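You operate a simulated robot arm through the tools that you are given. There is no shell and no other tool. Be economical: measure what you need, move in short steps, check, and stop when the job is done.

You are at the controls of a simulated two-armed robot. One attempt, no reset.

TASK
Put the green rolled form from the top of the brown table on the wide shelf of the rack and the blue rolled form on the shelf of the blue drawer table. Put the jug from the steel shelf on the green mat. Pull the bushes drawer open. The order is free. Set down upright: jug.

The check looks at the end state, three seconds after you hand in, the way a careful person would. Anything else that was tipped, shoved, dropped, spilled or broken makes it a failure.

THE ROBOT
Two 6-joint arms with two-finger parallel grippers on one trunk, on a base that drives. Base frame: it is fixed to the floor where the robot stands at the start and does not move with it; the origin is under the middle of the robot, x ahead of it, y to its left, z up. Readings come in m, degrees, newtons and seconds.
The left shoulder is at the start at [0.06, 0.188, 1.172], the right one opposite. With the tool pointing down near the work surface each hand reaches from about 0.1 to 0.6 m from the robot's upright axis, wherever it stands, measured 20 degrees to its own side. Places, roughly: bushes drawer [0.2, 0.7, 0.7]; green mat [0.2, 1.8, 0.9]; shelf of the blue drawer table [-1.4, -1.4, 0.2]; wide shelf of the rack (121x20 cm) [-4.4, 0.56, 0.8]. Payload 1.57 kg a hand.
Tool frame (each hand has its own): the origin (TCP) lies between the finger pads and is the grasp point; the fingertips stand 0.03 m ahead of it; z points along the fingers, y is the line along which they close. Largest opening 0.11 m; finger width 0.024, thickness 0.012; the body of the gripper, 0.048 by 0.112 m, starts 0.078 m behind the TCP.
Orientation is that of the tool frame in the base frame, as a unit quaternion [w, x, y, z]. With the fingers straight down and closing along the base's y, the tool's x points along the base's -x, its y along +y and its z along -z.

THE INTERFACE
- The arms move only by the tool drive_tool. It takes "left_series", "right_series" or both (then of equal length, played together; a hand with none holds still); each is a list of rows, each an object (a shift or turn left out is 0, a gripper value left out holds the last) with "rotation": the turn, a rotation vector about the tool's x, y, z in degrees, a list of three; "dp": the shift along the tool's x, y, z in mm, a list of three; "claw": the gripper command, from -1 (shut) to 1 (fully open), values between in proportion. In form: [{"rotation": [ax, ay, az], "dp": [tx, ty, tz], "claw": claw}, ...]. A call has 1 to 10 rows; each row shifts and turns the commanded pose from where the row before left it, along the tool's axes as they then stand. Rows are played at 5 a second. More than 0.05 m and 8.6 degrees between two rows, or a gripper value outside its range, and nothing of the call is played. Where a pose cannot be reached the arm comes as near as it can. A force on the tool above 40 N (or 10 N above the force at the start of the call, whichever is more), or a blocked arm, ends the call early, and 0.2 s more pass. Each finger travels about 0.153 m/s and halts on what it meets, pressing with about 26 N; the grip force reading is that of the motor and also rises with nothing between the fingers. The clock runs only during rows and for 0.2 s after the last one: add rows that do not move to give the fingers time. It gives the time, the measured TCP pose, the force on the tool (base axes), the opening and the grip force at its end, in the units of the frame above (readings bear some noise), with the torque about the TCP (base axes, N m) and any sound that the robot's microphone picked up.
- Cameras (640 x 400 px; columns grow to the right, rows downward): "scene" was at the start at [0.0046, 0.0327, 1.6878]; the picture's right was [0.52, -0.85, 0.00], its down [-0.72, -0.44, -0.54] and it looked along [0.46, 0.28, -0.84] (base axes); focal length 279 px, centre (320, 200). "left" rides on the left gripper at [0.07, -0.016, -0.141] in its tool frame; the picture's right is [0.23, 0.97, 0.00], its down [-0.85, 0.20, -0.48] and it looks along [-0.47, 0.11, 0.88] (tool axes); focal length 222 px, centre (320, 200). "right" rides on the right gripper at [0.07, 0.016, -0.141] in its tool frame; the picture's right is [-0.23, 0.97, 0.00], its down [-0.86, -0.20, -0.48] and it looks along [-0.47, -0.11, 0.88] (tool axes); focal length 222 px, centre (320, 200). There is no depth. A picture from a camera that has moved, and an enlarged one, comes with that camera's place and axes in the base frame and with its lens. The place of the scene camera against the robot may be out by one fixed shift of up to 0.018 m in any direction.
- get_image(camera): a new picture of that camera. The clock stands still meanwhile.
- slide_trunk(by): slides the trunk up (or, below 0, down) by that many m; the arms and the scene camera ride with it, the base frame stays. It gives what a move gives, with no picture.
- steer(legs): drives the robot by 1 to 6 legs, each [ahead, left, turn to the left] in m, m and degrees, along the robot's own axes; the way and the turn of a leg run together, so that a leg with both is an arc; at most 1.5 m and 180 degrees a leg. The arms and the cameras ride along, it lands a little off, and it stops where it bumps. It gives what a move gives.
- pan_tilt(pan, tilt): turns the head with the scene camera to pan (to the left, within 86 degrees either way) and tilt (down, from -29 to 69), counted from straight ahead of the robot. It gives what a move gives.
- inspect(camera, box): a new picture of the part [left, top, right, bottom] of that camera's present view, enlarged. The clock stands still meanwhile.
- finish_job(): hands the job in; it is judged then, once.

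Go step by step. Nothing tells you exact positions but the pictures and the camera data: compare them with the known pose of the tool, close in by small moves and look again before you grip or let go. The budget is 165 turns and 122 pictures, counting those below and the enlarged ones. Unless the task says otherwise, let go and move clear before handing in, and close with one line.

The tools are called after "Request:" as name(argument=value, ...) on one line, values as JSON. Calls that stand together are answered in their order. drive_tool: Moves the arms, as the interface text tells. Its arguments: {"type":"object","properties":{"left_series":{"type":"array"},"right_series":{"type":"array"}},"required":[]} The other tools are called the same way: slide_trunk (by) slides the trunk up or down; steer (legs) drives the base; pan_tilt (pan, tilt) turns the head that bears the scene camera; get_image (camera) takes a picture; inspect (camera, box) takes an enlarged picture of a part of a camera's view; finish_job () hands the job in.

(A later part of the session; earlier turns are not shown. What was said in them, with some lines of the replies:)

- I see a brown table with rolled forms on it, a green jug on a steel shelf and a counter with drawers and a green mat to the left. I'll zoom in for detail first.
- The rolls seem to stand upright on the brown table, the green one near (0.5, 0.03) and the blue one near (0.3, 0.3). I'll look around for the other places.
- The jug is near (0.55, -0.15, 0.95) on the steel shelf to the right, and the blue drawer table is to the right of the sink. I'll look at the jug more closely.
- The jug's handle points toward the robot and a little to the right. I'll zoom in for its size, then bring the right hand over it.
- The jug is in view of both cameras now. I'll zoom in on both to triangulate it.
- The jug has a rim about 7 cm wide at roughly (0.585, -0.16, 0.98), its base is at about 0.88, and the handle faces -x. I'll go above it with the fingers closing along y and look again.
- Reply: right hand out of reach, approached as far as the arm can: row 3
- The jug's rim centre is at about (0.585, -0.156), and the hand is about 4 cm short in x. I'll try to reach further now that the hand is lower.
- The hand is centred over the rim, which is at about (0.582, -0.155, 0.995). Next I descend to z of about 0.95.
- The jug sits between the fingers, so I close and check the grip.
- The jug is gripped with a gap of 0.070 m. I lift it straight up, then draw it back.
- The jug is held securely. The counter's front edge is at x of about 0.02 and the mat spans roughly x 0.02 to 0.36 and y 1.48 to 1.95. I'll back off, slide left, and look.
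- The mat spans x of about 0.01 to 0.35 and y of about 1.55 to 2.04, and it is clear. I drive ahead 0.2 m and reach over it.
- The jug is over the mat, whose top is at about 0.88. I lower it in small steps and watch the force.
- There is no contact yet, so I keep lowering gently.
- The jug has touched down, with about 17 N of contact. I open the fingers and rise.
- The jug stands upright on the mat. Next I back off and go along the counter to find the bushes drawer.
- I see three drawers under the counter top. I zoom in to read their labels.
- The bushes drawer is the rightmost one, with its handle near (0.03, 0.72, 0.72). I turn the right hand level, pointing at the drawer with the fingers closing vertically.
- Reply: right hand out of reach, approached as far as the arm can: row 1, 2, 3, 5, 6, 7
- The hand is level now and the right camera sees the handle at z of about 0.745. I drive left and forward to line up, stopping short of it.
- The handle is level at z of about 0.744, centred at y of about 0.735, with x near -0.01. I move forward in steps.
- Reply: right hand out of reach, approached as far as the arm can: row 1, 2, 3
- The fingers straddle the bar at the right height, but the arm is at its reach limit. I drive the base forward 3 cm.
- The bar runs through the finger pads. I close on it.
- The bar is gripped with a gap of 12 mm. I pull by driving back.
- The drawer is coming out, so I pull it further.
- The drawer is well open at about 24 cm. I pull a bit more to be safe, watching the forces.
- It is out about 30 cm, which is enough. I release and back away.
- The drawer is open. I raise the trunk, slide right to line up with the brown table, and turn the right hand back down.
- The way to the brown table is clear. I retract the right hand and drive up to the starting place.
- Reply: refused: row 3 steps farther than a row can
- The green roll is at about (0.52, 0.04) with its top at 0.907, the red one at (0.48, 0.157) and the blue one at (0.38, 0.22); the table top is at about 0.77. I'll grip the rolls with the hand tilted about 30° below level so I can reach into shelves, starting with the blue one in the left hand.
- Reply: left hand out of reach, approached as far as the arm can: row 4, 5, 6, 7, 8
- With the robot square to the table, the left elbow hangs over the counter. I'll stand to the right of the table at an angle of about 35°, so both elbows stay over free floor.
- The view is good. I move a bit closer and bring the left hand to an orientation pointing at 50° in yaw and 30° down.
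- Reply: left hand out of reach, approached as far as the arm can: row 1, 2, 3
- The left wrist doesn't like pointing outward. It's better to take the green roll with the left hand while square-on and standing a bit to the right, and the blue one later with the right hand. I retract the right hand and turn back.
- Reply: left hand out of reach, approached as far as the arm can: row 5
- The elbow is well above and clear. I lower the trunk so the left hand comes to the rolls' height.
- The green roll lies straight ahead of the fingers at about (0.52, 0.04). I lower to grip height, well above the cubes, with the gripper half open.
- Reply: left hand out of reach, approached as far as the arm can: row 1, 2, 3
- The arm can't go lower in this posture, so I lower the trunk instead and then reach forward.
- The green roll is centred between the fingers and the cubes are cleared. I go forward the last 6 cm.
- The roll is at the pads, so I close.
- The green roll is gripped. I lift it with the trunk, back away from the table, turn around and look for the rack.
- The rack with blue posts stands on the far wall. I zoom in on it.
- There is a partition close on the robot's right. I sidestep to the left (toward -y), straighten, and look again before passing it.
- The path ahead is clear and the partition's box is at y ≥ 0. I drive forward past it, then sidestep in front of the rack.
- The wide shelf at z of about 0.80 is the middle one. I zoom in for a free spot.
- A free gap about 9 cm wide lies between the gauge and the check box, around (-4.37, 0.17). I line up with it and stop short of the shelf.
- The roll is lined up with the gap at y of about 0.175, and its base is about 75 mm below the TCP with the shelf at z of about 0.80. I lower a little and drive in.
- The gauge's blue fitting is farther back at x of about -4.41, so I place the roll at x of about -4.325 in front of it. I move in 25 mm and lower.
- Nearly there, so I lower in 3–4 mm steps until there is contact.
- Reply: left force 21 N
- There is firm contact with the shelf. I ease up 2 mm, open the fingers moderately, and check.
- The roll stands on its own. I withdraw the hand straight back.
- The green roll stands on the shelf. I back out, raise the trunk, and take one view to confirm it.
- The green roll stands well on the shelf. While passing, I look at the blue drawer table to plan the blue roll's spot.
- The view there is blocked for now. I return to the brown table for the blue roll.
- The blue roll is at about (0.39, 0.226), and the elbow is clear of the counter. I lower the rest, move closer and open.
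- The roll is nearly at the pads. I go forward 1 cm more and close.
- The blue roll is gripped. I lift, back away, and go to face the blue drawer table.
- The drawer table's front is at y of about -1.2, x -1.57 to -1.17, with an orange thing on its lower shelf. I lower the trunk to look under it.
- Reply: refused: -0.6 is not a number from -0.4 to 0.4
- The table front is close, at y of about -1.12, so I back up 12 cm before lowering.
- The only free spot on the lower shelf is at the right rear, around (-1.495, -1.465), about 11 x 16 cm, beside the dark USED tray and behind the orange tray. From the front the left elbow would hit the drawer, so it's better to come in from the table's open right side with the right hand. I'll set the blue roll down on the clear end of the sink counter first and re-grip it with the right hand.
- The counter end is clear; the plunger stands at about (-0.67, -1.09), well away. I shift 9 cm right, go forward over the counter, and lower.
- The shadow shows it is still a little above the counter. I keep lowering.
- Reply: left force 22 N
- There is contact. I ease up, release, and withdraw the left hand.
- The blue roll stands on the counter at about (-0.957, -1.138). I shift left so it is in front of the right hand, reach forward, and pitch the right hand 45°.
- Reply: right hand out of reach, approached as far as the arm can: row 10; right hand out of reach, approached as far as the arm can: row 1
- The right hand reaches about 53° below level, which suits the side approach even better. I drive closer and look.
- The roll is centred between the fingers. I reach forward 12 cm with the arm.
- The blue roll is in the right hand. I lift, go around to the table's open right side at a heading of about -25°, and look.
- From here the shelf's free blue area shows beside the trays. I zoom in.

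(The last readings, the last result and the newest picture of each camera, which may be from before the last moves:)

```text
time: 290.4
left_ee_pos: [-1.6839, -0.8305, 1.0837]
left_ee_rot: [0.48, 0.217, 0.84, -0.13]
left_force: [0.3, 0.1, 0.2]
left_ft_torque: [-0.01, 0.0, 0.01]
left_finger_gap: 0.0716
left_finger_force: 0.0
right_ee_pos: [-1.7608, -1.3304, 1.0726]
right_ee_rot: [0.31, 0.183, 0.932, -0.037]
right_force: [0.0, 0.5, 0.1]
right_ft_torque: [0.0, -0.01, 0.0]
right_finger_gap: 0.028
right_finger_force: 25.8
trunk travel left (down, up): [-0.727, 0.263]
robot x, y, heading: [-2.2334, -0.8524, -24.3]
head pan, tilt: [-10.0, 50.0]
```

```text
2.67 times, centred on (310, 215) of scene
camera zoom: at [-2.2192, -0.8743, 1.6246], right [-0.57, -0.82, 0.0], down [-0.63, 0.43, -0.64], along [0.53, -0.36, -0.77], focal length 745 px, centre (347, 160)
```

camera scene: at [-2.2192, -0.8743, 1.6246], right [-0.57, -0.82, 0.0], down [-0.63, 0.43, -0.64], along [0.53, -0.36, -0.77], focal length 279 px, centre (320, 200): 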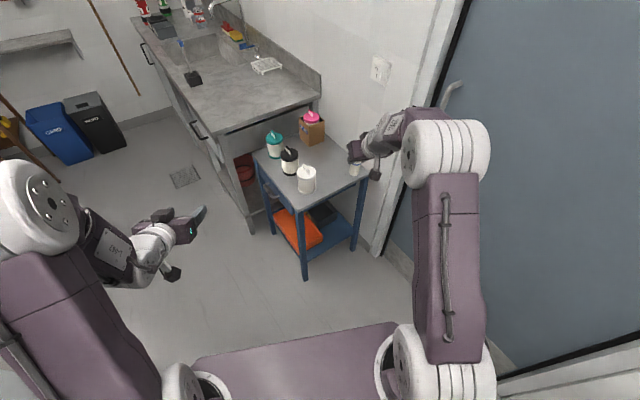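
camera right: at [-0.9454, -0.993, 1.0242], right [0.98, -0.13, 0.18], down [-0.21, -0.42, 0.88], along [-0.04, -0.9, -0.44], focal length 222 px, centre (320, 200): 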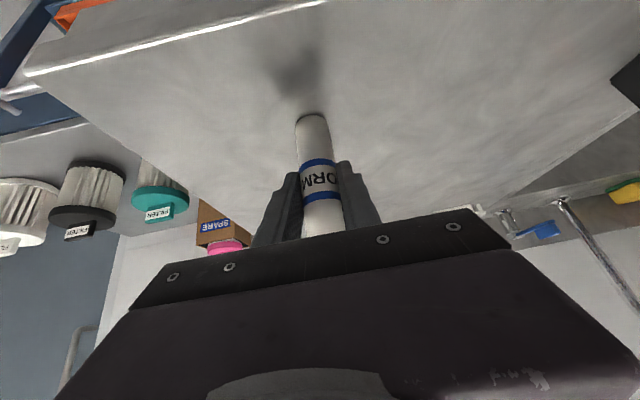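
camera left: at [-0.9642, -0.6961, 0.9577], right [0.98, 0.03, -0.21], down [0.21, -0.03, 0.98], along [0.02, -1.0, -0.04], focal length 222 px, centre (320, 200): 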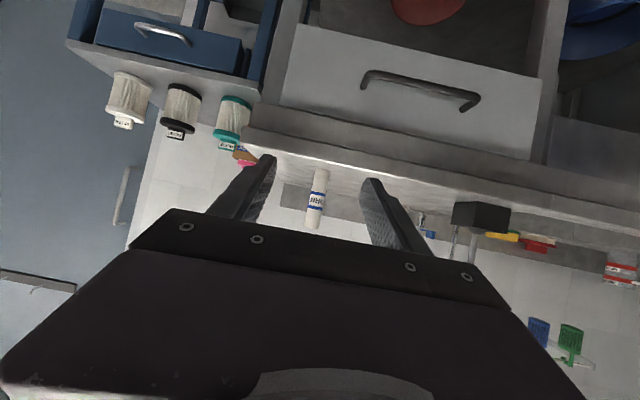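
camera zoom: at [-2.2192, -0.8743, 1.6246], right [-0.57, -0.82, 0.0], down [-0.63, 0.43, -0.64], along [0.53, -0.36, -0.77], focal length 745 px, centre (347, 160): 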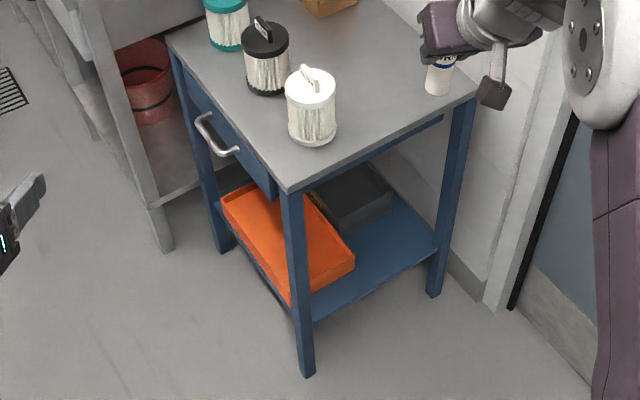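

The free spot is about (-1.515, -1.465) with the shelf at z of about 0.23. I lower the trunk here, clear of the table, then check with the right camera.

Request:
slide_trunk(by=-0.4)

Request:
slide_trunk(by=-0.32)

Request:
get_image(camera="right")

Request:
get_image(camera="scene")

```text
time: 294.2
left_ee_pos: [-1.6834, -0.8293, 0.6841]
left_ee_rot: [0.48, 0.217, 0.84, -0.131]
left_force: [-0.4, 0.4, 0.0]
left_ft_torque: [0.02, -0.02, 0.01]
left_finger_gap: 0.0713
left_finger_force: 0.0
right_ee_pos: [-1.7615, -1.3283, 0.673]
right_ee_rot: [0.31, 0.184, 0.932, -0.039]
right_force: [-0.3, -0.4, -1.0]
right_ft_torque: [0.01, 0.02, 0.03]
right_finger_gap: 0.0276
right_finger_force: 26.0
trunk travel left (down, up): [-0.327, 0.663]
robot x, y, heading: [-2.236, -0.8465, -24.5]
head pan, tilt: [-10.0, 50.0]
```

```text
time: 297.4
left_ee_pos: [-1.6834, -0.8296, 0.3629]
left_ee_rot: [0.48, 0.217, 0.84, -0.131]
left_force: [-0.5, 0.0, 0.0]
left_ft_torque: [0.01, 0.02, 0.02]
left_finger_gap: 0.0716
left_finger_force: 0.1
right_ee_pos: [-1.7612, -1.3282, 0.3521]
right_ee_rot: [0.31, 0.184, 0.932, -0.039]
right_force: [-1.1, -0.3, -0.8]
right_ft_torque: [0.02, -0.01, 0.0]
right_finger_gap: 0.0276
right_finger_force: 25.6
trunk travel left (down, up): [-0.007, 0.983]
robot x, y, heading: [-2.2334, -0.8489, -24.7]
head pan, tilt: [-10.0, 50.0]
```

```text
15 pictures are left
camera right: at [-1.885, -1.2648, 0.4243], right [0.53, 0.83, 0.18], down [0.29, -0.37, 0.88], along [0.8, -0.41, -0.44], focal length 222 px, centre (320, 200)
```

right: 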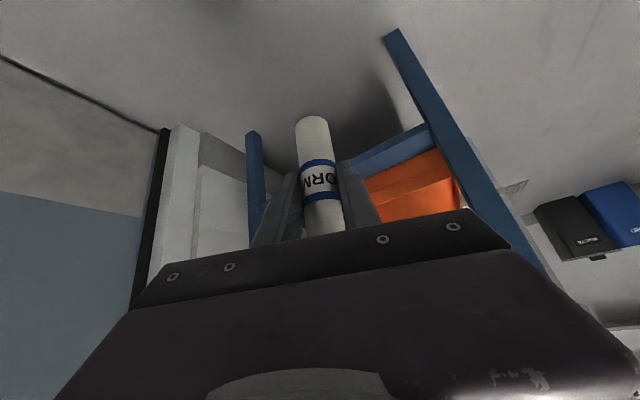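

```text
14 pictures are left
camera scene: at [-2.2193, -0.8737, 0.9046], right [-0.57, -0.82, 0.0], down [-0.63, 0.43, -0.64], along [0.53, -0.36, -0.77], focal length 279 px, centre (320, 200)
```

scene: 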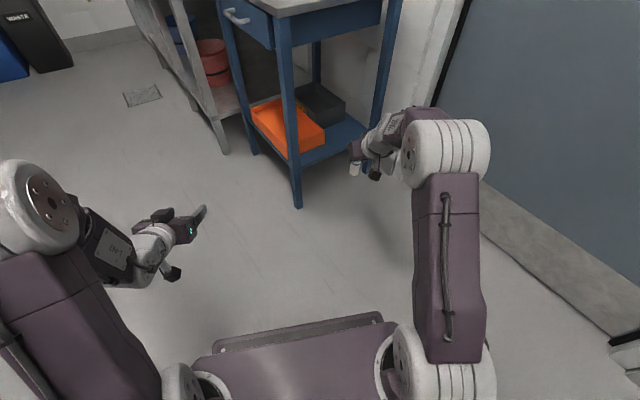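

The roll's base is about 5 cm above the shelf and the legs stand well to either side. I drive in part of the way and check.

Request:
steer(legs=[[0.18, -0.015, 0]])

Request:
get_image(camera="right")

Request:
inspect(camera="scene", box=[220, 20, 500, 220])

```text
time: 298.8
left_ee_pos: [-1.5298, -0.9177, 0.3638]
left_ee_rot: [0.48, 0.218, 0.839, -0.132]
left_force: [0.1, 0.5, 0.4]
left_ft_torque: [0.01, 0.04, 0.0]
left_finger_gap: 0.0716
left_finger_force: 0.1
right_ee_pos: [-1.6077, -1.4171, 0.3525]
right_ee_rot: [0.31, 0.184, 0.932, -0.038]
right_force: [-0.5, 0.1, 0.4]
right_ft_torque: [0.0, 0.02, 0.01]
right_finger_gap: 0.0279
right_finger_force: 26.0
trunk travel left (down, up): [-0.007, 0.983]
robot x, y, heading: [-2.0793, -0.9391, -24.6]
head pan, tilt: [-10.0, 50.0]
```

```text
13 pictures are left
camera right: at [-1.7314, -1.3524, 0.4243], right [0.53, 0.83, 0.18], down [0.29, -0.37, 0.88], along [0.8, -0.41, -0.44], focal length 222 px, centre (320, 200)
```

right: 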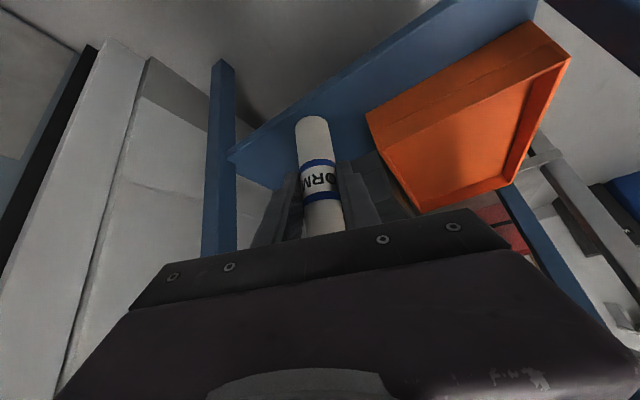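

```text
2.00 times, centred on (360, 120) of scene
camera zoom: at [-2.0651, -0.9607, 0.9046], right [-0.57, -0.82, 0.0], down [-0.63, 0.43, -0.64], along [0.53, -0.36, -0.77], focal length 559 px, centre (240, 360)
```

zoom: 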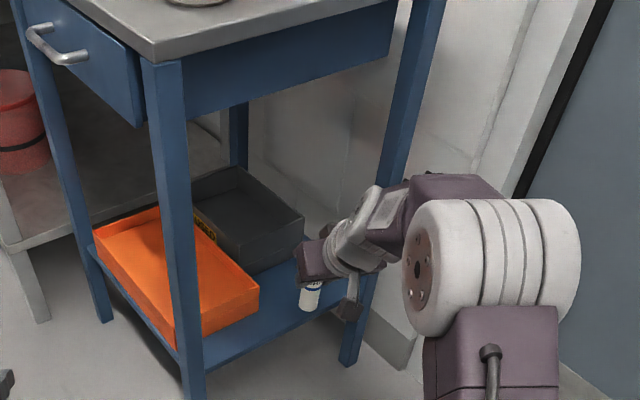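

Everything agrees: I go 10 cm further to (-1.515, -1.465).

Request:
steer(legs=[[0.1, -0.005, 0]])

Request:
get_image(camera="right")

```text
time: 300.0
left_ee_pos: [-1.441, -0.9643, 0.3633]
left_ee_rot: [0.48, 0.217, 0.84, -0.131]
left_force: [-0.4, -0.1, -0.4]
left_ft_torque: [-0.02, 0.01, -0.05]
left_finger_gap: 0.0714
left_finger_force: 0.1
right_ee_pos: [-1.5194, -1.4632, 0.3531]
right_ee_rot: [0.31, 0.185, 0.932, -0.039]
right_force: [-0.1, 0.3, 0.0]
right_ft_torque: [0.03, 0.01, -0.03]
right_finger_gap: 0.028
right_finger_force: 26.1
trunk travel left (down, up): [-0.007, 0.983]
robot x, y, heading: [-1.9914, -0.9831, -24.7]
head pan, tilt: [-10.0, 50.0]
```

```text
11 pictures are left
camera right: at [-1.643, -1.3987, 0.4243], right [0.53, 0.83, 0.18], down [0.29, -0.37, 0.88], along [0.8, -0.41, -0.44], focal length 222 px, centre (320, 200)
```

right: 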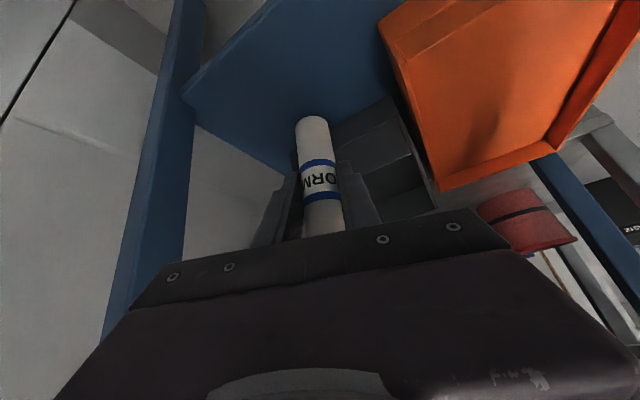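

The roll hangs over the free shelf area. I lower with the arm in small steps.

Request:
drive_tool(right_series=[{"dp": [5.9, -0.4, 8.1]}, {"dp": [5.9, -0.4, 8.1]}, {"dp": [5.9, -0.4, 8.1]}, {}])

```text
time: 301.0
left_ee_pos: [-1.4406, -0.9648, 0.3623]
left_ee_rot: [0.48, 0.217, 0.84, -0.131]
left_force: [-1.0, -0.8, 0.3]
left_ft_torque: [-0.01, -0.01, -0.04]
left_finger_gap: 0.0716
left_finger_force: 0.1
right_ee_pos: [-1.519, -1.4636, 0.3226]
right_ee_rot: [0.31, 0.185, 0.932, -0.039]
right_force: [0.2, 0.0, 0.7]
right_ft_torque: [0.02, 0.0, 0.01]
right_finger_gap: 0.0278
right_finger_force: 26.4
trunk travel left (down, up): [-0.007, 0.983]
robot x, y, heading: [-1.9914, -0.985, -24.7]
head pan, tilt: [-10.0, 50.0]
```

The arm moves down freely. I continue in small steps until contact.

Request:
drive_tool(right_series=[{"dp": [2.4, -0.2, 3.2]}, {"dp": [2.4, -0.2, 3.2]}, {}])

Request:
drive_tool(right_series=[{"dp": [2.4, -0.2, 3.2]}, {}])

Request:
get_image(camera="right")

```text
time: 301.8
left_ee_pos: [-1.4411, -0.9634, 0.3639]
left_ee_rot: [0.48, 0.217, 0.84, -0.131]
left_force: [0.2, -0.4, 0.1]
left_ft_torque: [0.03, -0.01, 0.0]
left_finger_gap: 0.0714
left_finger_force: 0.0
right_ee_pos: [-1.5192, -1.4633, 0.3139]
right_ee_rot: [0.31, 0.185, 0.932, -0.039]
right_force: [-0.9, -0.5, 0.1]
right_ft_torque: [-0.03, 0.0, -0.02]
right_finger_gap: 0.0279
right_finger_force: 26.0
trunk travel left (down, up): [-0.007, 0.983]
robot x, y, heading: [-1.9898, -0.9822, -24.6]
head pan, tilt: [-10.0, 50.0]
```

```text
time: 302.4
left_ee_pos: [-1.4406, -0.9639, 0.3638]
left_ee_rot: [0.48, 0.217, 0.84, -0.131]
left_force: [1.0, -0.2, 0.1]
left_ft_torque: [0.0, 0.04, 0.0]
left_finger_gap: 0.0714
left_finger_force: 0.2
right_ee_pos: [-1.5187, -1.4634, 0.3107]
right_ee_rot: [0.31, 0.185, 0.932, -0.038]
right_force: [0.5, -0.8, -0.8]
right_ft_torque: [-0.03, 0.0, -0.01]
right_finger_gap: 0.0278
right_finger_force: 26.3
trunk travel left (down, up): [-0.007, 0.983]
robot x, y, heading: [-1.9922, -0.9834, -24.8]
head pan, tilt: [-10.0, 50.0]
```

```text
10 pictures are left
camera right: at [-1.643, -1.3991, 0.3818], right [0.53, 0.83, 0.18], down [0.29, -0.37, 0.88], along [0.8, -0.41, -0.44], focal length 222 px, centre (320, 200)
```

right: 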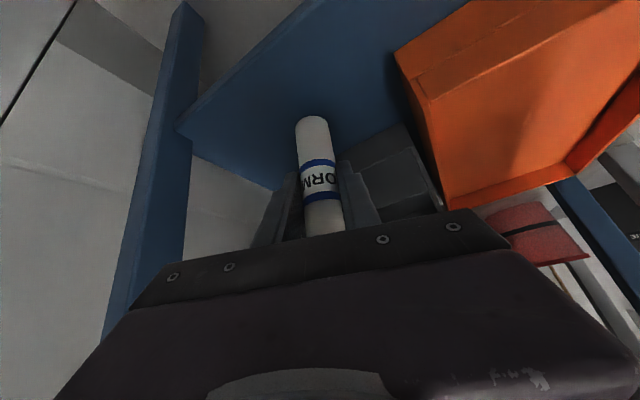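

Request:
drive_tool(right_series=[{"dp": [2.4, -0.2, 3.2]}, {}])

Request:
drive_tool(right_series=[{"dp": [2.4, -0.2, 3.2]}, {}])

Request:
drive_tool(right_series=[{"dp": [2.4, -0.2, 3.2]}, {}])

```text
time: 303.0
left_ee_pos: [-1.4419, -0.9638, 0.3622]
left_ee_rot: [0.481, 0.217, 0.839, -0.131]
left_force: [0.6, -0.3, 0.3]
left_ft_torque: [0.03, -0.02, 0.02]
left_finger_gap: 0.0716
left_finger_force: 0.0
right_ee_pos: [-1.5204, -1.4639, 0.3064]
right_ee_rot: [0.309, 0.186, 0.932, -0.04]
right_force: [-0.6, -0.3, -0.2]
right_ft_torque: [0.01, -0.02, -0.02]
right_finger_gap: 0.028
right_finger_force: 26.1
trunk travel left (down, up): [-0.007, 0.983]
robot x, y, heading: [-1.9916, -0.9841, -24.6]
head pan, tilt: [-10.0, 50.0]
```

```text
time: 303.6
left_ee_pos: [-1.4401, -0.9656, 0.3628]
left_ee_rot: [0.48, 0.218, 0.839, -0.131]
left_force: [-0.4, 0.0, -0.4]
left_ft_torque: [0.02, 0.0, -0.01]
left_finger_gap: 0.0716
left_finger_force: 0.0
right_ee_pos: [-1.5187, -1.4624, 0.3028]
right_ee_rot: [0.31, 0.185, 0.932, -0.039]
right_force: [0.9, 0.4, -0.1]
right_ft_torque: [-0.02, -0.01, 0.02]
right_finger_gap: 0.0278
right_finger_force: 26.3
trunk travel left (down, up): [-0.007, 0.983]
robot x, y, heading: [-1.9903, -0.9828, -24.6]
head pan, tilt: [-10.0, 50.0]
```

```text
time: 304.2
left_ee_pos: [-1.4412, -0.9638, 0.3634]
left_ee_rot: [0.48, 0.218, 0.84, -0.131]
left_force: [0.7, -0.6, 0.7]
left_ft_torque: [0.03, 0.02, 0.01]
left_finger_gap: 0.0716
left_finger_force: 0.1
right_ee_pos: [-1.5189, -1.4628, 0.2988]
right_ee_rot: [0.31, 0.186, 0.932, -0.04]
right_force: [-0.4, 0.1, -0.3]
right_ft_torque: [-0.02, -0.01, -0.03]
right_finger_gap: 0.0278
right_finger_force: 25.4
trunk travel left (down, up): [-0.007, 0.983]
robot x, y, heading: [-1.9917, -0.9841, -24.6]
head pan, tilt: [-10.0, 50.0]
```

Request:
drive_tool(right_series=[{"dp": [2.4, -0.2, 3.2]}, {}])

Request:
drive_tool(right_series=[{"dp": [2.4, -0.2, 3.2]}, {}])

Request:
inspect(camera="right", box=[220, 60, 440, 220])

```text
time: 304.8
left_ee_pos: [-1.4406, -0.9637, 0.3636]
left_ee_rot: [0.48, 0.217, 0.839, -0.131]
left_force: [-0.4, -0.2, 0.5]
left_ft_torque: [-0.02, -0.01, 0.0]
left_finger_gap: 0.0714
left_finger_force: 0.1
right_ee_pos: [-1.5195, -1.4639, 0.294]
right_ee_rot: [0.31, 0.186, 0.932, -0.039]
right_force: [0.9, 0.1, 0.7]
right_ft_torque: [-0.02, 0.0, -0.01]
right_finger_gap: 0.0277
right_finger_force: 26.1
trunk travel left (down, up): [-0.007, 0.983]
robot x, y, heading: [-1.9936, -0.9808, -24.7]
head pan, tilt: [-10.0, 50.0]
```

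```text
time: 305.4
left_ee_pos: [-1.442, -0.964, 0.3643]
left_ee_rot: [0.48, 0.217, 0.84, -0.131]
left_force: [-0.1, 0.2, -0.7]
left_ft_torque: [0.01, -0.01, -0.02]
left_finger_gap: 0.0714
left_finger_force: 0.1
right_ee_pos: [-1.5196, -1.4621, 0.2921]
right_ee_rot: [0.31, 0.185, 0.932, -0.039]
right_force: [0.5, -0.1, 0.1]
right_ft_torque: [0.0, 0.01, 0.0]
right_finger_gap: 0.0277
right_finger_force: 25.9
trunk travel left (down, up): [-0.007, 0.983]
robot x, y, heading: [-1.9894, -0.9841, -24.9]
head pan, tilt: [-10.0, 50.0]
```

```text
2.50 times, centred on (330, 140) of right
camera zoom: at [-1.6426, -1.3988, 0.3631], right [0.53, 0.83, 0.18], down [0.29, -0.37, 0.88], along [0.8, -0.41, -0.44], focal length 555 px, centre (295, 350)
```

zoom: 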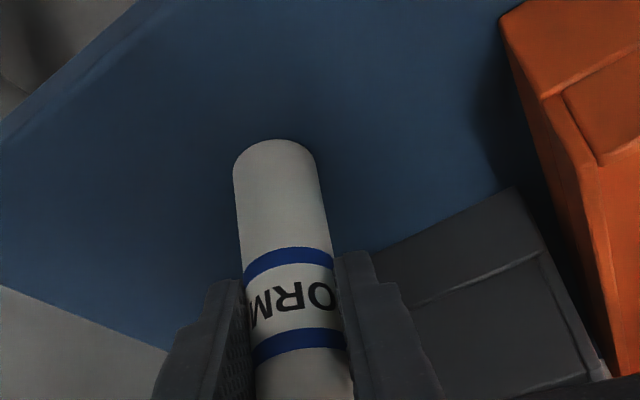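

Request:
drive_tool(right_series=[{"dp": [2.4, -0.2, 3.2]}, {}])

Request:
drive_tool(right_series=[{"dp": [2.4, -0.2, 3.2]}, {}])

Request:
drive_tool(right_series=[{"dp": [2.4, -0.2, 3.2]}, {}])

```text
time: 306.0
left_ee_pos: [-1.4418, -0.9634, 0.3636]
left_ee_rot: [0.482, 0.218, 0.838, -0.133]
left_force: [0.3, 0.3, 0.0]
left_ft_torque: [0.0, -0.02, 0.03]
left_finger_gap: 0.0715
left_finger_force: 0.1
right_ee_pos: [-1.5181, -1.4635, 0.2908]
right_ee_rot: [0.313, 0.184, 0.931, -0.04]
right_force: [0.2, 3.8, 21.0]
right_ft_torque: [0.02, -0.05, 0.05]
right_finger_gap: 0.0278
right_finger_force: 25.9
trunk travel left (down, up): [-0.007, 0.983]
robot x, y, heading: [-1.9909, -0.9831, -24.7]
head pan, tilt: [-10.0, 50.0]
```

```text
time: 306.6
left_ee_pos: [-1.4417, -0.9648, 0.3646]
left_ee_rot: [0.481, 0.218, 0.839, -0.133]
left_force: [-0.2, 0.3, -0.5]
left_ft_torque: [-0.03, -0.01, -0.02]
left_finger_gap: 0.0716
left_finger_force: 0.1
right_ee_pos: [-1.5186, -1.4632, 0.2861]
right_ee_rot: [0.312, 0.184, 0.931, -0.039]
right_force: [3.9, 1.6, 21.3]
right_ft_torque: [-0.12, -0.3, 0.06]
right_finger_gap: 0.028
right_finger_force: 26.1
trunk travel left (down, up): [-0.007, 0.983]
robot x, y, heading: [-1.9911, -0.9842, -24.6]
head pan, tilt: [-10.0, 50.0]
```

```text
time: 307.2
left_ee_pos: [-1.4408, -0.9646, 0.3655]
left_ee_rot: [0.481, 0.217, 0.839, -0.132]
left_force: [-0.7, 0.0, 0.3]
left_ft_torque: [-0.04, -0.01, 0.03]
left_finger_gap: 0.0718
left_finger_force: 0.0
right_ee_pos: [-1.5203, -1.4625, 0.2814]
right_ee_rot: [0.312, 0.185, 0.931, -0.04]
right_force: [2.6, 2.8, 21.9]
right_ft_torque: [-0.02, -0.24, 0.01]
right_finger_gap: 0.0277
right_finger_force: 26.2
trunk travel left (down, up): [-0.007, 0.983]
robot x, y, heading: [-1.9886, -0.9843, -24.7]
head pan, tilt: [-10.0, 50.0]
```

There is firm contact. I ease up 2 mm, open, and check that it stands.

Request:
drive_tool(right_series=[{"dp": [-1.2, 0.1, -1.6]}, {"claw": -0.35}, {"claw": 0.0}, {}, {}])

Request:
get_image(camera="right")

```text
time: 308.4
left_ee_pos: [-1.4403, -0.9634, 0.3628]
left_ee_rot: [0.48, 0.218, 0.84, -0.131]
left_force: [-0.2, -0.4, -0.4]
left_ft_torque: [0.0, -0.01, -0.04]
left_finger_gap: 0.0713
left_finger_force: 0.0
right_ee_pos: [-1.5198, -1.463, 0.281]
right_ee_rot: [0.31, 0.185, 0.932, -0.039]
right_force: [0.3, -0.4, -0.1]
right_ft_torque: [-0.01, 0.03, 0.01]
right_finger_gap: 0.0549
right_finger_force: 0.0
trunk travel left (down, up): [-0.007, 0.983]
robot x, y, heading: [-1.993, -0.9867, -24.6]
head pan, tilt: [-10.0, 50.0]
```

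```text
8 pictures are left
camera right: at [-1.6439, -1.3987, 0.3523], right [0.53, 0.83, 0.18], down [0.29, -0.37, 0.88], along [0.8, -0.41, -0.44], focal length 222 px, centre (320, 200)
```

right: 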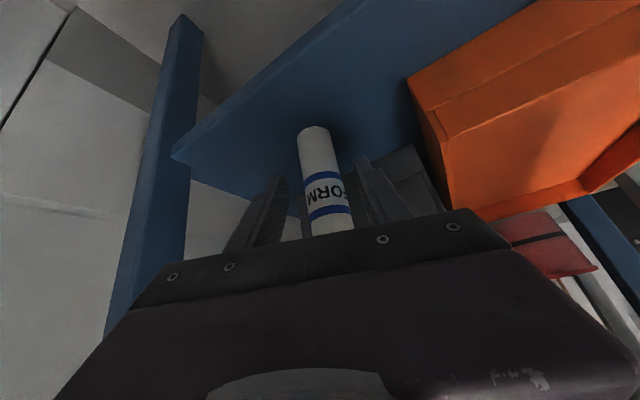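

The roll stands by itself but is nearer the +y finger. I shift the hand 4 mm that way to centre it, then withdraw.

Request:
drive_tool(right_series=[{"dp": [0, 4, 0]}, {"dp": [16, 0, -12]}, {"dp": [24, 0, -17.7]}, {"dp": [24, 0, -17.7]}, {}])

Request:
get_image(camera="right")

```text
time: 309.6
left_ee_pos: [-1.4392, -0.9635, 0.3625]
left_ee_rot: [0.481, 0.217, 0.84, -0.131]
left_force: [0.3, 0.2, 0.3]
left_ft_torque: [-0.03, 0.02, -0.02]
left_finger_gap: 0.0717
left_finger_force: 0.0
right_ee_pos: [-1.593, -1.4299, 0.2809]
right_ee_rot: [0.31, 0.186, 0.932, -0.039]
right_force: [0.0, 0.0, -0.2]
right_ft_torque: [0.01, 0.0, 0.02]
right_finger_gap: 0.0552
right_finger_force: 0.1
trunk travel left (down, up): [-0.007, 0.983]
robot x, y, heading: [-1.991, -0.9857, -24.6]
head pan, tilt: [-10.0, 50.0]
```

```text
7 pictures are left
camera right: at [-1.7174, -1.3655, 0.352], right [0.53, 0.83, 0.18], down [0.29, -0.37, 0.88], along [0.8, -0.41, -0.44], focal length 222 px, centre (320, 200)
```

right: 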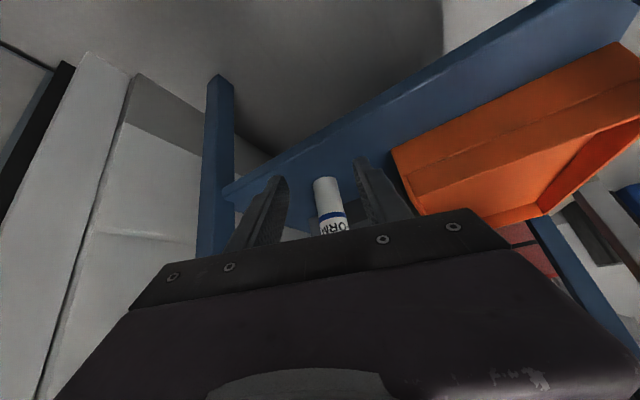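

The roll stands and the hand is nearly clear. I back away with the base and take a confirming view.

Request:
steer(legs=[[-0.35, 0, 0]])

Request:
slide_trunk(by=0.3)

Request:
inspect(camera="scene", box=[200, 60, 440, 260])

```text
time: 311.9
left_ee_pos: [-1.7587, -0.8139, 0.3643]
left_ee_rot: [0.481, 0.212, 0.841, -0.128]
left_force: [-1.1, 0.6, 0.2]
left_ft_torque: [-0.01, 0.0, 0.0]
left_finger_gap: 0.0715
left_finger_force: 0.0
right_ee_pos: [-1.9056, -1.282, 0.2812]
right_ee_rot: [0.309, 0.179, 0.933, -0.037]
right_force: [0.4, -0.1, 1.1]
right_ft_torque: [-0.01, 0.01, -0.01]
right_finger_gap: 0.0549
right_finger_force: 0.1
trunk travel left (down, up): [-0.007, 0.983]
robot x, y, heading: [-2.3062, -0.8411, -23.7]
head pan, tilt: [-10.0, 50.0]
```

```text
time: 314.9
left_ee_pos: [-1.7595, -0.8133, 0.6641]
left_ee_rot: [0.481, 0.213, 0.841, -0.129]
left_force: [0.1, 0.5, 1.0]
left_ft_torque: [0.02, 0.04, 0.02]
left_finger_gap: 0.0715
left_finger_force: 0.0
right_ee_pos: [-1.9057, -1.2826, 0.5809]
right_ee_rot: [0.311, 0.179, 0.933, -0.037]
right_force: [0.1, 0.2, 0.5]
right_ft_torque: [0.01, 0.05, 0.04]
right_finger_gap: 0.0548
right_finger_force: 0.0
trunk travel left (down, up): [-0.307, 0.683]
robot x, y, heading: [-2.3074, -0.8375, -24.0]
head pan, tilt: [-10.0, 50.0]
```

```text
2.00 times, centred on (320, 160) of scene
camera zoom: at [-2.2936, -0.8637, 1.2045], right [-0.56, -0.83, 0.0], down [-0.64, 0.43, -0.64], along [0.53, -0.36, -0.77], focal length 559 px, centre (320, 280)
```

zoom: 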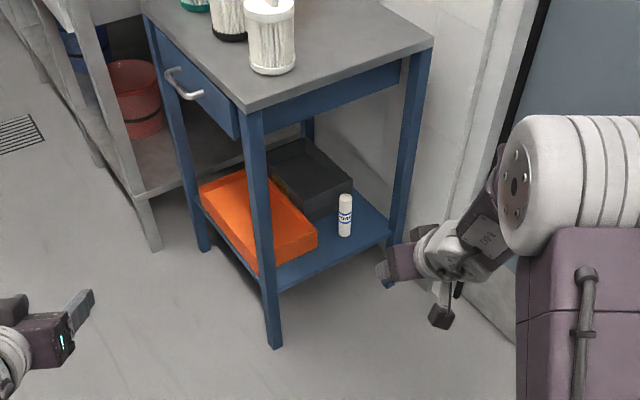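

The blue roll stands on the lower shelf beside the trays. The green roll is on the rack, the jug is upright on the mat, and the bushes drawer is open; both hands are clear. I hand in.

Request:
finish_job()

```text
The job is handed in.
```

All four parts are done: the green roll is on the rack's wide shelf, the blue roll is on the shelf of the blue drawer table, the jug is upright on the green mat, and the bushes drawer is open.
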